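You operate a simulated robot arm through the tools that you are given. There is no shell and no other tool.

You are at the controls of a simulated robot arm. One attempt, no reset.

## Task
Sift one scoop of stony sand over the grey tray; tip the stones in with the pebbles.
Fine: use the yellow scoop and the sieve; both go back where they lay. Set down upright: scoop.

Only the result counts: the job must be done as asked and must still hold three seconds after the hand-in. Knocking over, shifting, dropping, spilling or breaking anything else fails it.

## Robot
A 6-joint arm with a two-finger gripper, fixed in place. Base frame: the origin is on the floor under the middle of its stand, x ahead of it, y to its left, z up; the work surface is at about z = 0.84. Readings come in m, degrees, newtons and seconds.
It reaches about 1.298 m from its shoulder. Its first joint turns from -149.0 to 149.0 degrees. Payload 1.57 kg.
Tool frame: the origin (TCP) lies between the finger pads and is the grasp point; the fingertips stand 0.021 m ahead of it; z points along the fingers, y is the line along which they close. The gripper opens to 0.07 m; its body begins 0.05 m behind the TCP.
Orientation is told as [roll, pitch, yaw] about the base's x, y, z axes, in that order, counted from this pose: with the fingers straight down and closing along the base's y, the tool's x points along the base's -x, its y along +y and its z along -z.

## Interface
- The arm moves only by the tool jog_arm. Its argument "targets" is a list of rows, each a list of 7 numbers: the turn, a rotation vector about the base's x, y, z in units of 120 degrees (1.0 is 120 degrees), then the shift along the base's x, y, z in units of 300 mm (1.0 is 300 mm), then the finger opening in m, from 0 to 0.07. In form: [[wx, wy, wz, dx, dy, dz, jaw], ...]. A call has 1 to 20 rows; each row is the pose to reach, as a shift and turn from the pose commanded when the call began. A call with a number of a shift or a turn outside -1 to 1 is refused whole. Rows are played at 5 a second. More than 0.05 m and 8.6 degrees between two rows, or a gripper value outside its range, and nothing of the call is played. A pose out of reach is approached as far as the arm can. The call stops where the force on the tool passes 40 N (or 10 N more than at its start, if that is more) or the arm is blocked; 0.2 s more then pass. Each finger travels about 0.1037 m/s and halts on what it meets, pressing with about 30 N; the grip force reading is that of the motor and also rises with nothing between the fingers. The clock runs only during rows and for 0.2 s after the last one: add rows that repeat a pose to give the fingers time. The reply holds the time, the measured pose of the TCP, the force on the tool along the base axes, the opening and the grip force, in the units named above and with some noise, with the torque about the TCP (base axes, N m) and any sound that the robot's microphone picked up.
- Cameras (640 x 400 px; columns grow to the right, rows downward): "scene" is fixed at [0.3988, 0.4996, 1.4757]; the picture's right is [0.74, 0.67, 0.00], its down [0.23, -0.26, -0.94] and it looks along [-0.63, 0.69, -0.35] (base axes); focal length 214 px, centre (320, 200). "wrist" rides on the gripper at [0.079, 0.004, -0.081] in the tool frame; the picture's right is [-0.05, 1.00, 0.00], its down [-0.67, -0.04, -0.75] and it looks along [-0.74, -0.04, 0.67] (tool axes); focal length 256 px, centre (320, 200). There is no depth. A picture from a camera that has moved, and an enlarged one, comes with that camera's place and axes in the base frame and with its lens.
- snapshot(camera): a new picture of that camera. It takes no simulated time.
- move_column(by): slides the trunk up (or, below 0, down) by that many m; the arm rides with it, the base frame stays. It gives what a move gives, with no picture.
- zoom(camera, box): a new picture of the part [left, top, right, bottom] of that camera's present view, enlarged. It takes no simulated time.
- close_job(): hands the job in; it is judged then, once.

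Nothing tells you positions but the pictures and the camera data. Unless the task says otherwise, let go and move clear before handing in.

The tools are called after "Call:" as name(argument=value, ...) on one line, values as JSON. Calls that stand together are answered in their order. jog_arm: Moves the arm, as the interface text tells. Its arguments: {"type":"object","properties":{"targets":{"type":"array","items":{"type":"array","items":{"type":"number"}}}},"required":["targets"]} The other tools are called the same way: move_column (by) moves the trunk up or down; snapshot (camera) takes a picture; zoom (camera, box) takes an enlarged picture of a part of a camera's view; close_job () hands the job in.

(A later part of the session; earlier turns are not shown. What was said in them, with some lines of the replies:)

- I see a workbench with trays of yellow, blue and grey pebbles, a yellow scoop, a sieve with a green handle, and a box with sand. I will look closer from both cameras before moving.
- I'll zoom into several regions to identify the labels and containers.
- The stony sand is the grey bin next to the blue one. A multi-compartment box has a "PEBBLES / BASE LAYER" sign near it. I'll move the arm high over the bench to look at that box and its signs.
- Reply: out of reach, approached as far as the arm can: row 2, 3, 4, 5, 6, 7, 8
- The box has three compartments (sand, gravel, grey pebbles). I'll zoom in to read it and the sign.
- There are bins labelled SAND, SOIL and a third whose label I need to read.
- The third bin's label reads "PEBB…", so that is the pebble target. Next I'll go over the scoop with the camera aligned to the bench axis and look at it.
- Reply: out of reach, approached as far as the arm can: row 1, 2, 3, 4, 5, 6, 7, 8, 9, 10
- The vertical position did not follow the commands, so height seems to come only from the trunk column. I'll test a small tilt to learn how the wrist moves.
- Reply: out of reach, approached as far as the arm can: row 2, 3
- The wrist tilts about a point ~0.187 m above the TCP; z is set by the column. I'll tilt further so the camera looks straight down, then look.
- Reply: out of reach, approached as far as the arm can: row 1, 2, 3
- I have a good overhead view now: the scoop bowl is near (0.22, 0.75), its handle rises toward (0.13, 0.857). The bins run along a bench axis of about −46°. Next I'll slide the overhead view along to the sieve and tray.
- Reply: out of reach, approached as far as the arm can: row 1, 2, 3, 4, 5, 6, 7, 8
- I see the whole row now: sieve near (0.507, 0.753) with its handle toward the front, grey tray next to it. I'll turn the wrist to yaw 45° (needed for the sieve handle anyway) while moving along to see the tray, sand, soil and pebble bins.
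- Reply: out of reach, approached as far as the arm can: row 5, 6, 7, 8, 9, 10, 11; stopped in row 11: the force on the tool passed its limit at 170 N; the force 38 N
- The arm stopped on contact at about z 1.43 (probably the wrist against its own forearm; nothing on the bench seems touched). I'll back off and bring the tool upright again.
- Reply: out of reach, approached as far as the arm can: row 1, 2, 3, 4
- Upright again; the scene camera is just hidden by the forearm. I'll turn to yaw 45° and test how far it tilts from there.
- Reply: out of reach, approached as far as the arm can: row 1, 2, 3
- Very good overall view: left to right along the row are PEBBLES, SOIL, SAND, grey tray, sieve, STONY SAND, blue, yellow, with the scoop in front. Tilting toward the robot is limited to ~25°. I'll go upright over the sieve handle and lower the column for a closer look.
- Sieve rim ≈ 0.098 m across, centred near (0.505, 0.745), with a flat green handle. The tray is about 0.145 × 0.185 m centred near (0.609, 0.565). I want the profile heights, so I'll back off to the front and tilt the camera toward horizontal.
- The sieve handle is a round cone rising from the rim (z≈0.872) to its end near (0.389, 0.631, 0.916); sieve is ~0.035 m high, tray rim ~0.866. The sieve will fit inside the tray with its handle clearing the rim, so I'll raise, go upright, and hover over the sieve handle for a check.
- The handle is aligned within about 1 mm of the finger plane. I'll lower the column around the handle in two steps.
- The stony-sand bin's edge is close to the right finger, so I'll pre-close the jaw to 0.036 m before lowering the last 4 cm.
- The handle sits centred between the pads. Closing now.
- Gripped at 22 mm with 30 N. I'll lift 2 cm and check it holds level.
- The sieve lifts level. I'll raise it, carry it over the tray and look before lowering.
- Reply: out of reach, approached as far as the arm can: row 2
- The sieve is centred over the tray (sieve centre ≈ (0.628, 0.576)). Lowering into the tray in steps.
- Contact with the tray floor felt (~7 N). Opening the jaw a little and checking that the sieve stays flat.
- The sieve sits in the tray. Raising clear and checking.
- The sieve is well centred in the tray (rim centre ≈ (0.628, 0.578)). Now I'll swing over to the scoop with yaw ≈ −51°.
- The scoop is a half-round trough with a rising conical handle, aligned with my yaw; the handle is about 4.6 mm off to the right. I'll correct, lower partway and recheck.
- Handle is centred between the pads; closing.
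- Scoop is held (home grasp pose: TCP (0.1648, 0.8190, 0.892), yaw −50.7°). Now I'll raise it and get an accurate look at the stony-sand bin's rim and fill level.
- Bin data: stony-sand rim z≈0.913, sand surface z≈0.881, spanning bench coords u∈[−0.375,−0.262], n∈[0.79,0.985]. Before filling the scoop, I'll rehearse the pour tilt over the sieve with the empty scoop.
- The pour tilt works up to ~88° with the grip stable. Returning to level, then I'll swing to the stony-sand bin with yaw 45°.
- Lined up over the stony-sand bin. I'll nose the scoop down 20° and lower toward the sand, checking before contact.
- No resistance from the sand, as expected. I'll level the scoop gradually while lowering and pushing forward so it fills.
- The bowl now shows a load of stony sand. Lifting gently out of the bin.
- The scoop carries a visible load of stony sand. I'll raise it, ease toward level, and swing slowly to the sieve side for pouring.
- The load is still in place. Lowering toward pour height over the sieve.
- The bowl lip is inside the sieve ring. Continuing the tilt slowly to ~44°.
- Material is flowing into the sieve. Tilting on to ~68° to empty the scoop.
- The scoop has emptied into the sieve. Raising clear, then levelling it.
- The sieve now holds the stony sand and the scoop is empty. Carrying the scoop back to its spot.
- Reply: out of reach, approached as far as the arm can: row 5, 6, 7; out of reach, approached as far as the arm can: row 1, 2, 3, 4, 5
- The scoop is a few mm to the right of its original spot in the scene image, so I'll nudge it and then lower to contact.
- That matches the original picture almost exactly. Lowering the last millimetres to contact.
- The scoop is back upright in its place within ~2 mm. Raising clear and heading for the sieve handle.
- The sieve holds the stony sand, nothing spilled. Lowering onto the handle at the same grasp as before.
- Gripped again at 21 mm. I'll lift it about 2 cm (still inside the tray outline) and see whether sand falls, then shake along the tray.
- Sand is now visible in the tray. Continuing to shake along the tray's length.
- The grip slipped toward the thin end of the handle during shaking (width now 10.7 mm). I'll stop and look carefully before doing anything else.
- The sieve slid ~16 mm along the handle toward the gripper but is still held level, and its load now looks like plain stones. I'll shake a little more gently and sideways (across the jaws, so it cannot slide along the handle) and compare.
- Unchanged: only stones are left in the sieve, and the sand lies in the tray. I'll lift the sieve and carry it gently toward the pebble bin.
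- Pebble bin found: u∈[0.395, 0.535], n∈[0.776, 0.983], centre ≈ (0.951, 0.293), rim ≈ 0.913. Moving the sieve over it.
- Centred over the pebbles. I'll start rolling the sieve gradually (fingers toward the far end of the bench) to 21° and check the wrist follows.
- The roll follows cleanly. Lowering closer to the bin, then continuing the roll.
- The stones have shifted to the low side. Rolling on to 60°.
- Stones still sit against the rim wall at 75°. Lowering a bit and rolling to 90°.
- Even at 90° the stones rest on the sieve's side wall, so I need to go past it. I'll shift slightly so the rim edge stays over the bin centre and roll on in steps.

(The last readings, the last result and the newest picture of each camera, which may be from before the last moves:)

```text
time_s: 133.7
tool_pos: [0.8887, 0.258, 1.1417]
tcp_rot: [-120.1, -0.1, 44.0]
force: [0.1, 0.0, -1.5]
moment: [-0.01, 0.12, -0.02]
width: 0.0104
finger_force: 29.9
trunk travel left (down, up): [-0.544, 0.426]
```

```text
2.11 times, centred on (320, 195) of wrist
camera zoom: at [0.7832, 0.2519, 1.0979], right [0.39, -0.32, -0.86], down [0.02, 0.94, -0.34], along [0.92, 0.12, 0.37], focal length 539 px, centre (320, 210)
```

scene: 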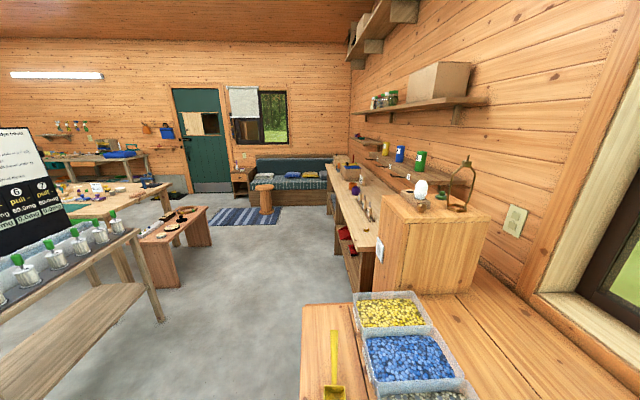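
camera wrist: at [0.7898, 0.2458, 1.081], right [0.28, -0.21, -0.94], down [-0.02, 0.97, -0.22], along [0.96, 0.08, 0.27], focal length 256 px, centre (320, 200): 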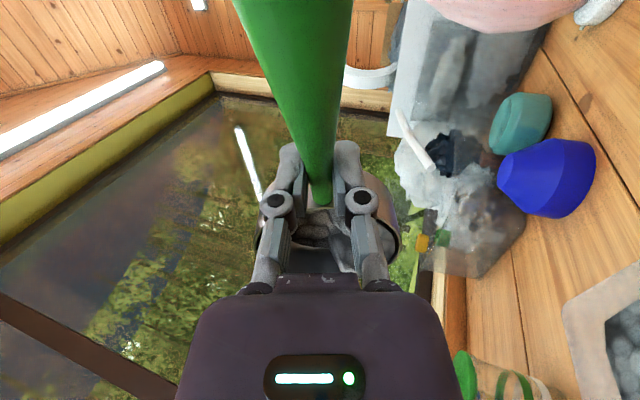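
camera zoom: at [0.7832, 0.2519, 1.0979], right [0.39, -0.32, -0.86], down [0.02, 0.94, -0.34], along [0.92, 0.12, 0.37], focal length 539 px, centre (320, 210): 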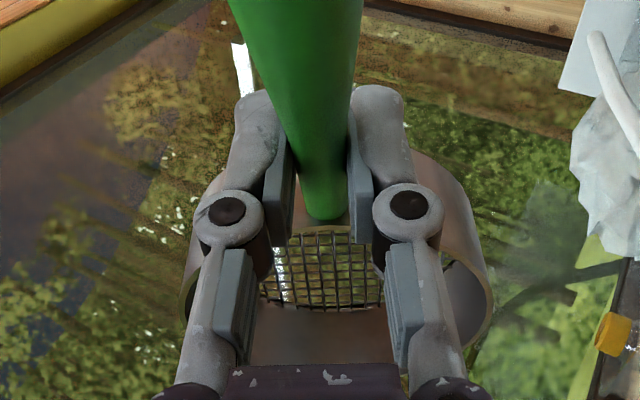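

The stones have all dropped out — the mesh is clear. Raising and rolling the sieve back upright.

Call:
move_column(by=0.2)

Call:
jog_arm(targets=[[0.0447, 0.0437, 0, 0, 0, -0.0731, 0.0], [0.0895, 0.0873, 0, 0, 0, -0.1503, 0.0], [0.1342, 0.131, 0, 0, 0, -0.2303, 0.0], [0.1789, 0.1746, 0, 0, 0, -0.3117, 0.0], [0.2237, 0.2183, 0, 0, 0, -0.393, 0.0], [0.2684, 0.2619, 0, 0, 0, -0.473, 0.0], [0.3131, 0.3056, 0, 0, 0, -0.5502, 0.0], [0.3579, 0.3492, 0, 0, 0, -0.6233, 0.0], [0.4026, 0.3929, 0, 0, 0, -0.6912, 0.0], [0.4473, 0.4365, 0, 0, 0, -0.7524, 0.0], [0.492, 0.4802, 0, 0, 0, -0.8062, 0.0], [0.5368, 0.5238, 0, 0, 0, -0.8515, 0.0], [0.5815, 0.5675, 0, 0, 0, -0.8876, 0.0], [0.6262, 0.6111, 0, 0, 0, -0.9137, 0.0], [0.671, 0.6548, 0, 0, 0, -0.9296, 0.0], [0.7157, 0.6984, 0, 0, 0, -0.935, 0.0]])

Call:
snapshot(camera="wrist")

```text
time_s: 135.9
tool_pos: [0.8881, 0.2576, 1.3426]
tcp_rot: [-120.1, -0.2, 44.1]
force: [-0.1, 0.5, -1.2]
moment: [-0.04, 0.16, -0.03]
width: 0.0109
finger_force: 30.8
trunk travel left (down, up): [-0.744, 0.226]
```

```text
time_s: 139.3
tool_pos: [0.888, 0.2595, 1.0614]
tcp_rot: [0.0, 0.2, 44.3]
force: [-0.5, 0.5, -2.0]
moment: [-0.08, 0.06, 0.04]
width: 0.0106
finger_force: 29.5
trunk travel left (down, up): [-0.744, 0.226]
```

```text
taken
camera wrist: at [0.828, 0.2061, 1.1443], right [-0.66, 0.75, 0.0], down [0.5, 0.44, 0.74], along [0.56, 0.49, -0.67], focal length 256 px, centre (320, 200)
```

wrist: 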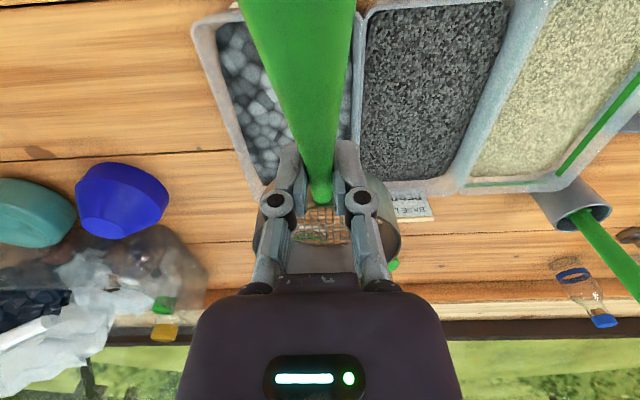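

Call:
zoom(camera="wrist", box=[240, 130, 420, 290])

Call:
zoom(camera="wrist", box=[180, 0, 540, 220])

```text
2.50 times, centred on (330, 210) of wrist
camera zoom: at [0.828, 0.2061, 1.1443], right [-0.66, 0.75, 0.0], down [0.5, 0.44, 0.74], along [0.56, 0.49, -0.67], focal length 640 px, centre (295, 175)
```

zoom: 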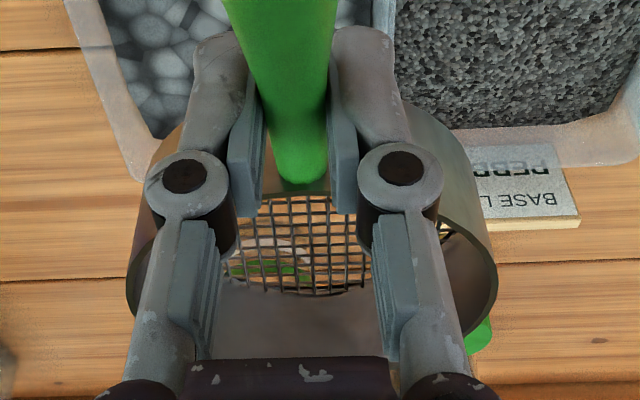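

```text
1.78 times, centred on (360, 110) of wrist
camera zoom: at [0.828, 0.2061, 1.1443], right [-0.66, 0.75, 0.0], down [0.5, 0.44, 0.74], along [0.56, 0.49, -0.67], focal length 455 px, centre (249, 360)
```

zoom: 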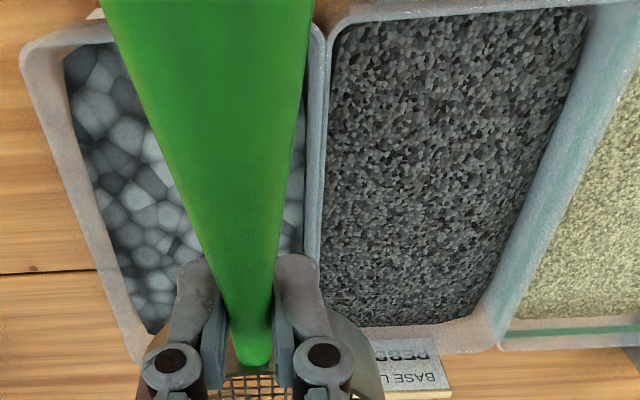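

No spilled stones visible. Now carrying the empty sieve back toward its original spot.

Call:
jog_arm(targets=[[0, 0, 0, -0.08, 0.08, 0, 0.0], [0, 0, 0, -0.18, 0.18, 0, 0.0], [0, 0, 0, -0.29, 0.29, 0, 0.0], [0, 0, 0, -0.4, 0.4, 0, 0.0], [0, 0, 0, -0.51, 0.51, 0, 0.0], [0, 0, 0, -0.62, 0.62, 0, 0.0], [0, 0, 0, -0.73, 0.73, 0, 0.0], [0, 0, 0, -0.82, 0.82, 0, 0.0], [0, 0, 0, -0.88, 0.88, 0, 0.0], [0, 0, 0, -0.9, 0.9, 0, 0.0]])

Call:
jog_arm(targets=[[0, 0, 0, -0.06, 0.06, 0, 0.0], [0, 0, 0, -0.15, 0.15, 0, 0.0], [0, 0, 0, -0.26, 0.26, 0, 0.0], [0, 0, 0, -0.37, 0.37, 0, 0.0], [0, 0, 0, -0.46, 0.46, 0, 0.0], [0, 0, 0, -0.52, 0.52, 0, 0.0], [0, 0, 0, -0.548, 0.546, 0, 0.0], [0, 0, 0, -0.548, 0.546, 0, 0.0]])

Call:
snapshot(camera="wrist")

```text
time_s: 141.5
tool_pos: [0.6178, 0.5293, 1.0628]
tcp_rot: [0.0, 0.3, 44.2]
force: [0.0, -0.2, -1.6]
moment: [-0.07, 0.11, 0.03]
width: 0.0107
finger_force: 30.0
out of reach, approached as far as the arm can: row 6
trunk travel left (down, up): [-0.744, 0.226]
```

```text
time_s: 143.3
tool_pos: [0.4515, 0.691, 1.0619]
tcp_rot: [-0.1, 0.3, 44.3]
force: [0.0, -0.4, -0.9]
moment: [-0.1, 0.11, 0.0]
width: 0.0107
finger_force: 30.6
trunk travel left (down, up): [-0.744, 0.226]
```

```text
taken
camera wrist: at [0.3915, 0.6397, 1.1444], right [-0.66, 0.75, 0.0], down [0.5, 0.44, 0.74], along [0.56, 0.49, -0.67], focal length 256 px, centre (320, 200)
```

wrist: 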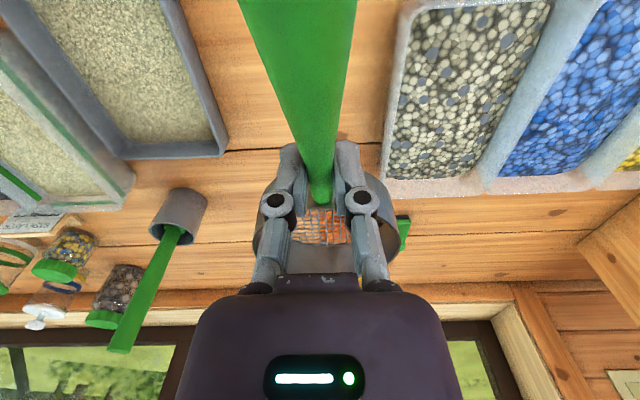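

Call:
jog_arm(targets=[[0, 0, 0, 0.007, 0.008, 0, 0.0], [0, 0, 0, 0.007, 0.008, 0, 0.0]])

Call:
move_column(by=-0.163)

Call:
snapshot(camera="wrist")

```text
time_s: 143.9
tool_pos: [0.4548, 0.6939, 1.0626]
tcp_rot: [-0.1, 0.2, 44.3]
force: [0.2, 0.3, -1.5]
moment: [-0.14, 0.09, -0.01]
width: 0.0109
finger_force: 29.9
trunk travel left (down, up): [-0.744, 0.226]
```

```text
time_s: 145.8
tool_pos: [0.4551, 0.6938, 0.8995]
tcp_rot: [-0.1, 0.1, 44.3]
force: [0.9, 0.4, -1.9]
moment: [-0.05, 0.08, -0.03]
width: 0.0107
finger_force: 30.2
trunk travel left (down, up): [-0.581, 0.389]
```

```text
taken
camera wrist: at [0.3941, 0.6419, 0.9815], right [-0.66, 0.75, 0.0], down [0.5, 0.44, 0.74], along [0.56, 0.49, -0.67], focal length 256 px, centre (320, 200)
```

wrist: 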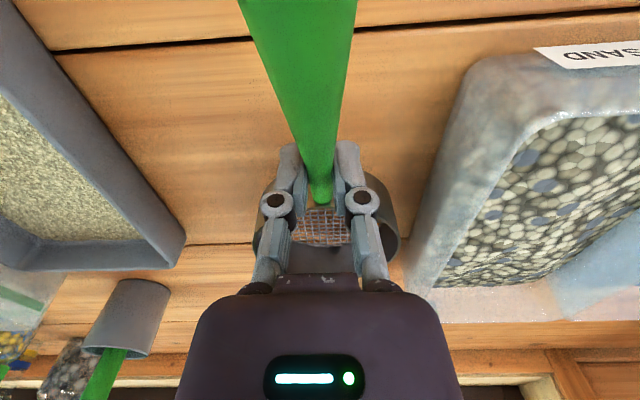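

Call:
move_column(by=-0.008)

Call:
move_column(by=-0.003)

```text
time_s: 146.3
tool_pos: [0.4553, 0.6936, 0.8911]
tcp_rot: [-0.1, 0.2, 44.3]
force: [0.4, 0.4, -1.7]
moment: [-0.1, 0.11, 0.03]
width: 0.011
finger_force: 29.9
trunk travel left (down, up): [-0.573, 0.397]
```

```text
time_s: 146.9
tool_pos: [0.4537, 0.6927, 0.8891]
tcp_rot: [-0.1, 0.2, 44.4]
force: [-0.2, -0.6, 4.1]
moment: [0.43, -0.46, 0.01]
width: 0.0108
finger_force: 30.2
trunk travel left (down, up): [-0.57, 0.4]
```

Touching at the far edge first (slight nose-down). Easing down a little more before release.

Call:
move_column(by=-0.002)

Call:
move_column(by=-0.002)

```text
time_s: 147.4
tool_pos: [0.4535, 0.6939, 0.8864]
tcp_rot: [-0.1, 0.2, 44.2]
force: [-1.4, -2.2, 5.5]
moment: [0.44, -0.46, 0.01]
width: 0.0106
finger_force: 29.9
trunk travel left (down, up): [-0.568, 0.402]
```

```text
time_s: 147.9
tool_pos: [0.4536, 0.6929, 0.8865]
tcp_rot: [-0.1, 0.1, 44.3]
force: [-1.1, 1.2, 20.7]
moment: [0.42, -0.42, 0.02]
width: 0.0104
finger_force: 30.0
trunk travel left (down, up): [-0.566, 0.404]
```

Flat contact now. Relieving slightly and opening.

Call:
move_column(by=0.001)

Call:
jog_arm(targets=[[0, 0, 0, 0, 0, 0, 0.015], [0, 0, 0, 0, 0, 0, 0.024], [0, 0, 0, 0, 0, 0, 0.036], [0, 0, 0, 0, 0, 0, 0.036]])

Call:
move_column(by=0.04)

Call:
snapshot(camera="wrist")

```text
time_s: 148.4
tool_pos: [0.4536, 0.6922, 0.8854]
tcp_rot: [-0.1, 0.3, 44.3]
force: [-2.1, -1.6, 7.9]
moment: [0.03, -0.03, 0.03]
width: 0.0105
finger_force: 30.6
trunk travel left (down, up): [-0.567, 0.403]
```

```text
time_s: 149.4
tool_pos: [0.4546, 0.6933, 0.8856]
tcp_rot: [-0.1, 0.3, 44.3]
force: [0.0, -0.7, 0.0]
moment: [-0.02, 0.0, 0.01]
width: 0.036
finger_force: 0.2
trunk travel left (down, up): [-0.567, 0.403]
```

```text
time_s: 150.2
tool_pos: [0.4536, 0.6933, 0.9252]
tcp_rot: [-0.1, 0.2, 44.3]
force: [-0.2, -0.2, -0.7]
moment: [0.01, -0.01, -0.01]
width: 0.0362
finger_force: 0.1
trunk travel left (down, up): [-0.607, 0.363]
```

```text
taken
camera wrist: at [0.3941, 0.642, 1.0074], right [-0.66, 0.75, 0.0], down [0.5, 0.44, 0.74], along [0.56, 0.49, -0.67], focal length 256 px, centre (320, 200)
```

wrist: 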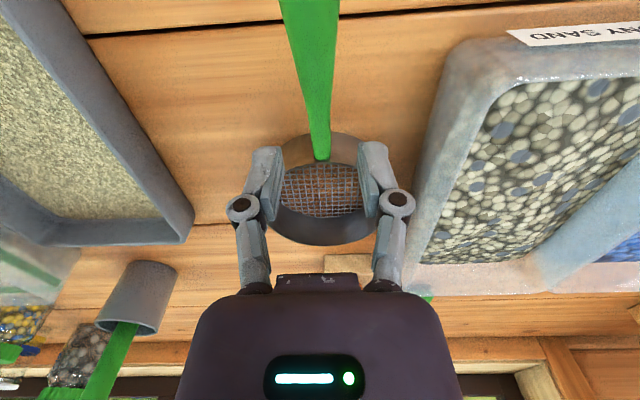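

Released. I'll raise and go to the same camera pose as my earlier reference picture to compare the sieve's place.

Call:
move_column(by=0.0991)

Call:
jog_arm(targets=[[0, 0, 0, -0.0257, -0.031, 0, 0.036], [0, 0, 0.0008, -0.0257, -0.031, 0, 0.07], [0, 0, 0.0008, -0.0257, -0.031, 0, 0.07]])

Call:
snapshot(camera="wrist")

Call:
zoom(camera="wrist", box=[240, 0, 400, 100])

```text
time_s: 151.6
tool_pos: [0.4545, 0.6945, 1.0242]
tcp_rot: [-0.1, 0.2, 44.3]
force: [0.1, -0.2, 0.5]
moment: [-0.01, 0.0, 0.0]
width: 0.036
finger_force: 0.1
trunk travel left (down, up): [-0.706, 0.264]
```

```text
time_s: 152.4
tool_pos: [0.4472, 0.6847, 1.0251]
tcp_rot: [-0.1, 0.1, 44.5]
force: [1.2, -0.6, 0.2]
moment: [0.03, 0.02, 0.01]
width: 0.0699
finger_force: 0.0
trunk travel left (down, up): [-0.706, 0.264]
```

```text
taken
camera wrist: at [0.387, 0.6327, 1.1066], right [-0.66, 0.75, 0.0], down [0.5, 0.44, 0.74], along [0.56, 0.49, -0.67], focal length 256 px, centre (320, 200)
```

wrist: 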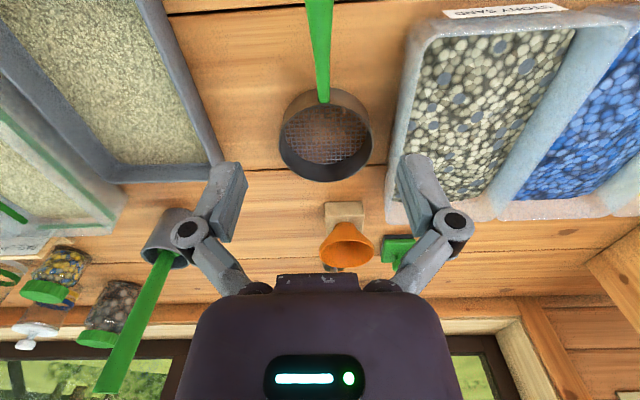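

```text
4.00 times, centred on (320, 50) of wrist
camera zoom: at [0.387, 0.6327, 1.1066], right [-0.66, 0.75, 0.0], down [0.5, 0.44, 0.74], along [0.56, 0.49, -0.67], focal length 1024 px, centre (320, 800)
```

zoom: 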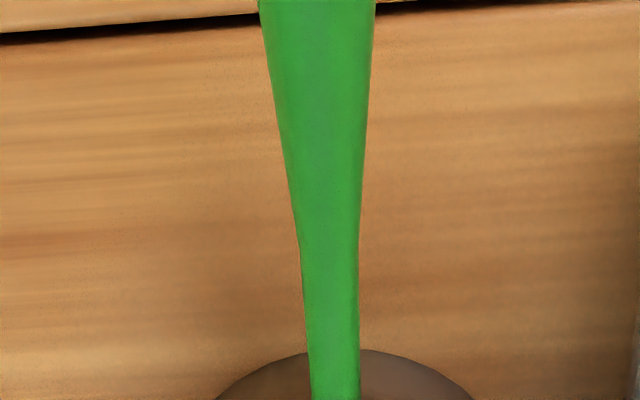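

The sieve is back within about 1–2 mm of its original place. I'll take a final overview from above to check for spills or anything shifted.

Call:
move_column(by=0.25)

Call:
jog_arm(targets=[[-0.045, 0.045, 0, 0.05, -0.06, 0.003, 0.07], [-0.09, 0.09, 0, 0.1, -0.12, 0.013, 0.07], [-0.135, 0.135, 0, 0.16, -0.22, 0.048, 0.07]])

Call:
snapshot(camera="wrist")

Call:
zoom(camera="wrist", box=[0, 40, 320, 240])

Call:
zoom(camera="wrist", box=[320, 0, 640, 220])

```text
time_s: 154.9
tool_pos: [0.4471, 0.6845, 1.2738]
tcp_rot: [0.0, 0.2, 44.4]
force: [0.6, -0.2, -0.5]
moment: [0.03, -0.01, -0.02]
width: 0.07
finger_force: 0.1
trunk travel left (down, up): [-0.956, 0.014]
```

```text
time_s: 155.8
tool_pos: [0.4995, 0.6189, 1.2884]
tcp_rot: [-0.3, 23.1, 44.3]
force: [-0.5, 0.3, -0.4]
moment: [0.03, 0.01, 0.01]
width: 0.0699
finger_force: 0.0
out of reach, approached as far as the arm can: row 2
trunk travel left (down, up): [-0.956, 0.014]
```

```text
taken
camera wrist: at [0.466, 0.5936, 1.3957], right [-0.66, 0.75, -0.03], down [0.67, 0.61, 0.42], along [0.33, 0.26, -0.91], focal length 256 px, centre (320, 200)
```

wrist: 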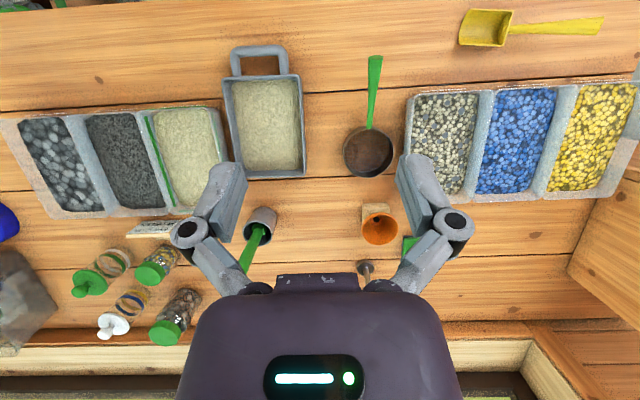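

```text
2.00 times, centred on (160, 140) of wrist
camera zoom: at [0.466, 0.5936, 1.3957], right [-0.66, 0.75, -0.03], down [0.67, 0.61, 0.42], along [0.33, 0.26, -0.91], focal length 512 px, centre (640, 320)
```

zoom: 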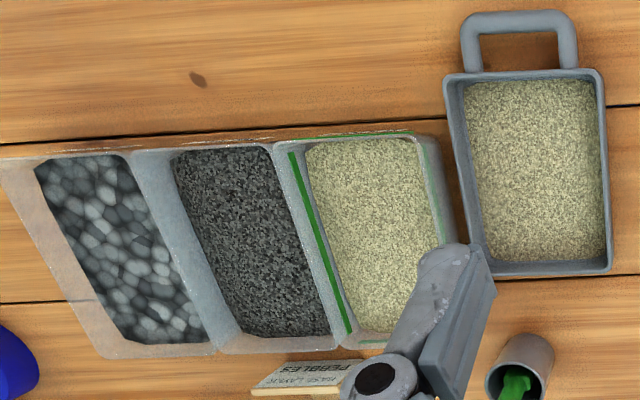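

```text
1.82 times, centred on (480, 110) of wrist
camera zoom: at [0.466, 0.5936, 1.3957], right [-0.66, 0.75, -0.03], down [0.67, 0.61, 0.42], along [0.33, 0.26, -0.91], focal length 465 px, centre (29, 364)
```

zoom: 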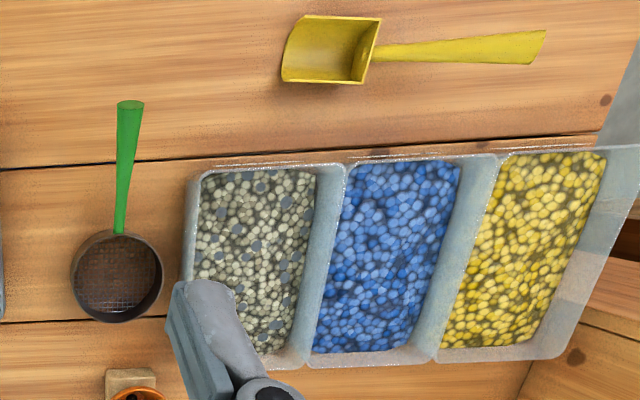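

Everything looks right: sand lies in the grey tray, the stones went in with the pebbles, the sieve and the upright scoop are back in place, and no spills are visible. The arm is clear, so I'm handing in.

Call:
close_job()

```text
The job is handed in.
```

The job is handed in: one scoop of stony sand is sifted, with the sand in the grey tray and the stones tipped into the bin labelled PEBBLES. I don't have the judge's result.

- **Scoop:** it is back upright within about 2 mm of where it lay, compared with the original scene picture.
- **Sieve:** it is back flat within about 1–2 mm of its original place, compared from the same camera pose.
- **Spills:** the last overhead pictures show no spilled sand or stones. The tray and bins look to be where they were, judged by eye.

Two things went off plan:

- **Contact at the start:** while I was looking around, the arm stopped on a contact of about 170 N at roughly z 1.43 m. I think the wrist hit its own forearm. Nothing on the bench looks touched.
- **Sieve slip:** the sieve slid about 1 cm along its handle in the grip while I shook it over the tray. Nothing fell out, and I allowed for the slip when setting it back.
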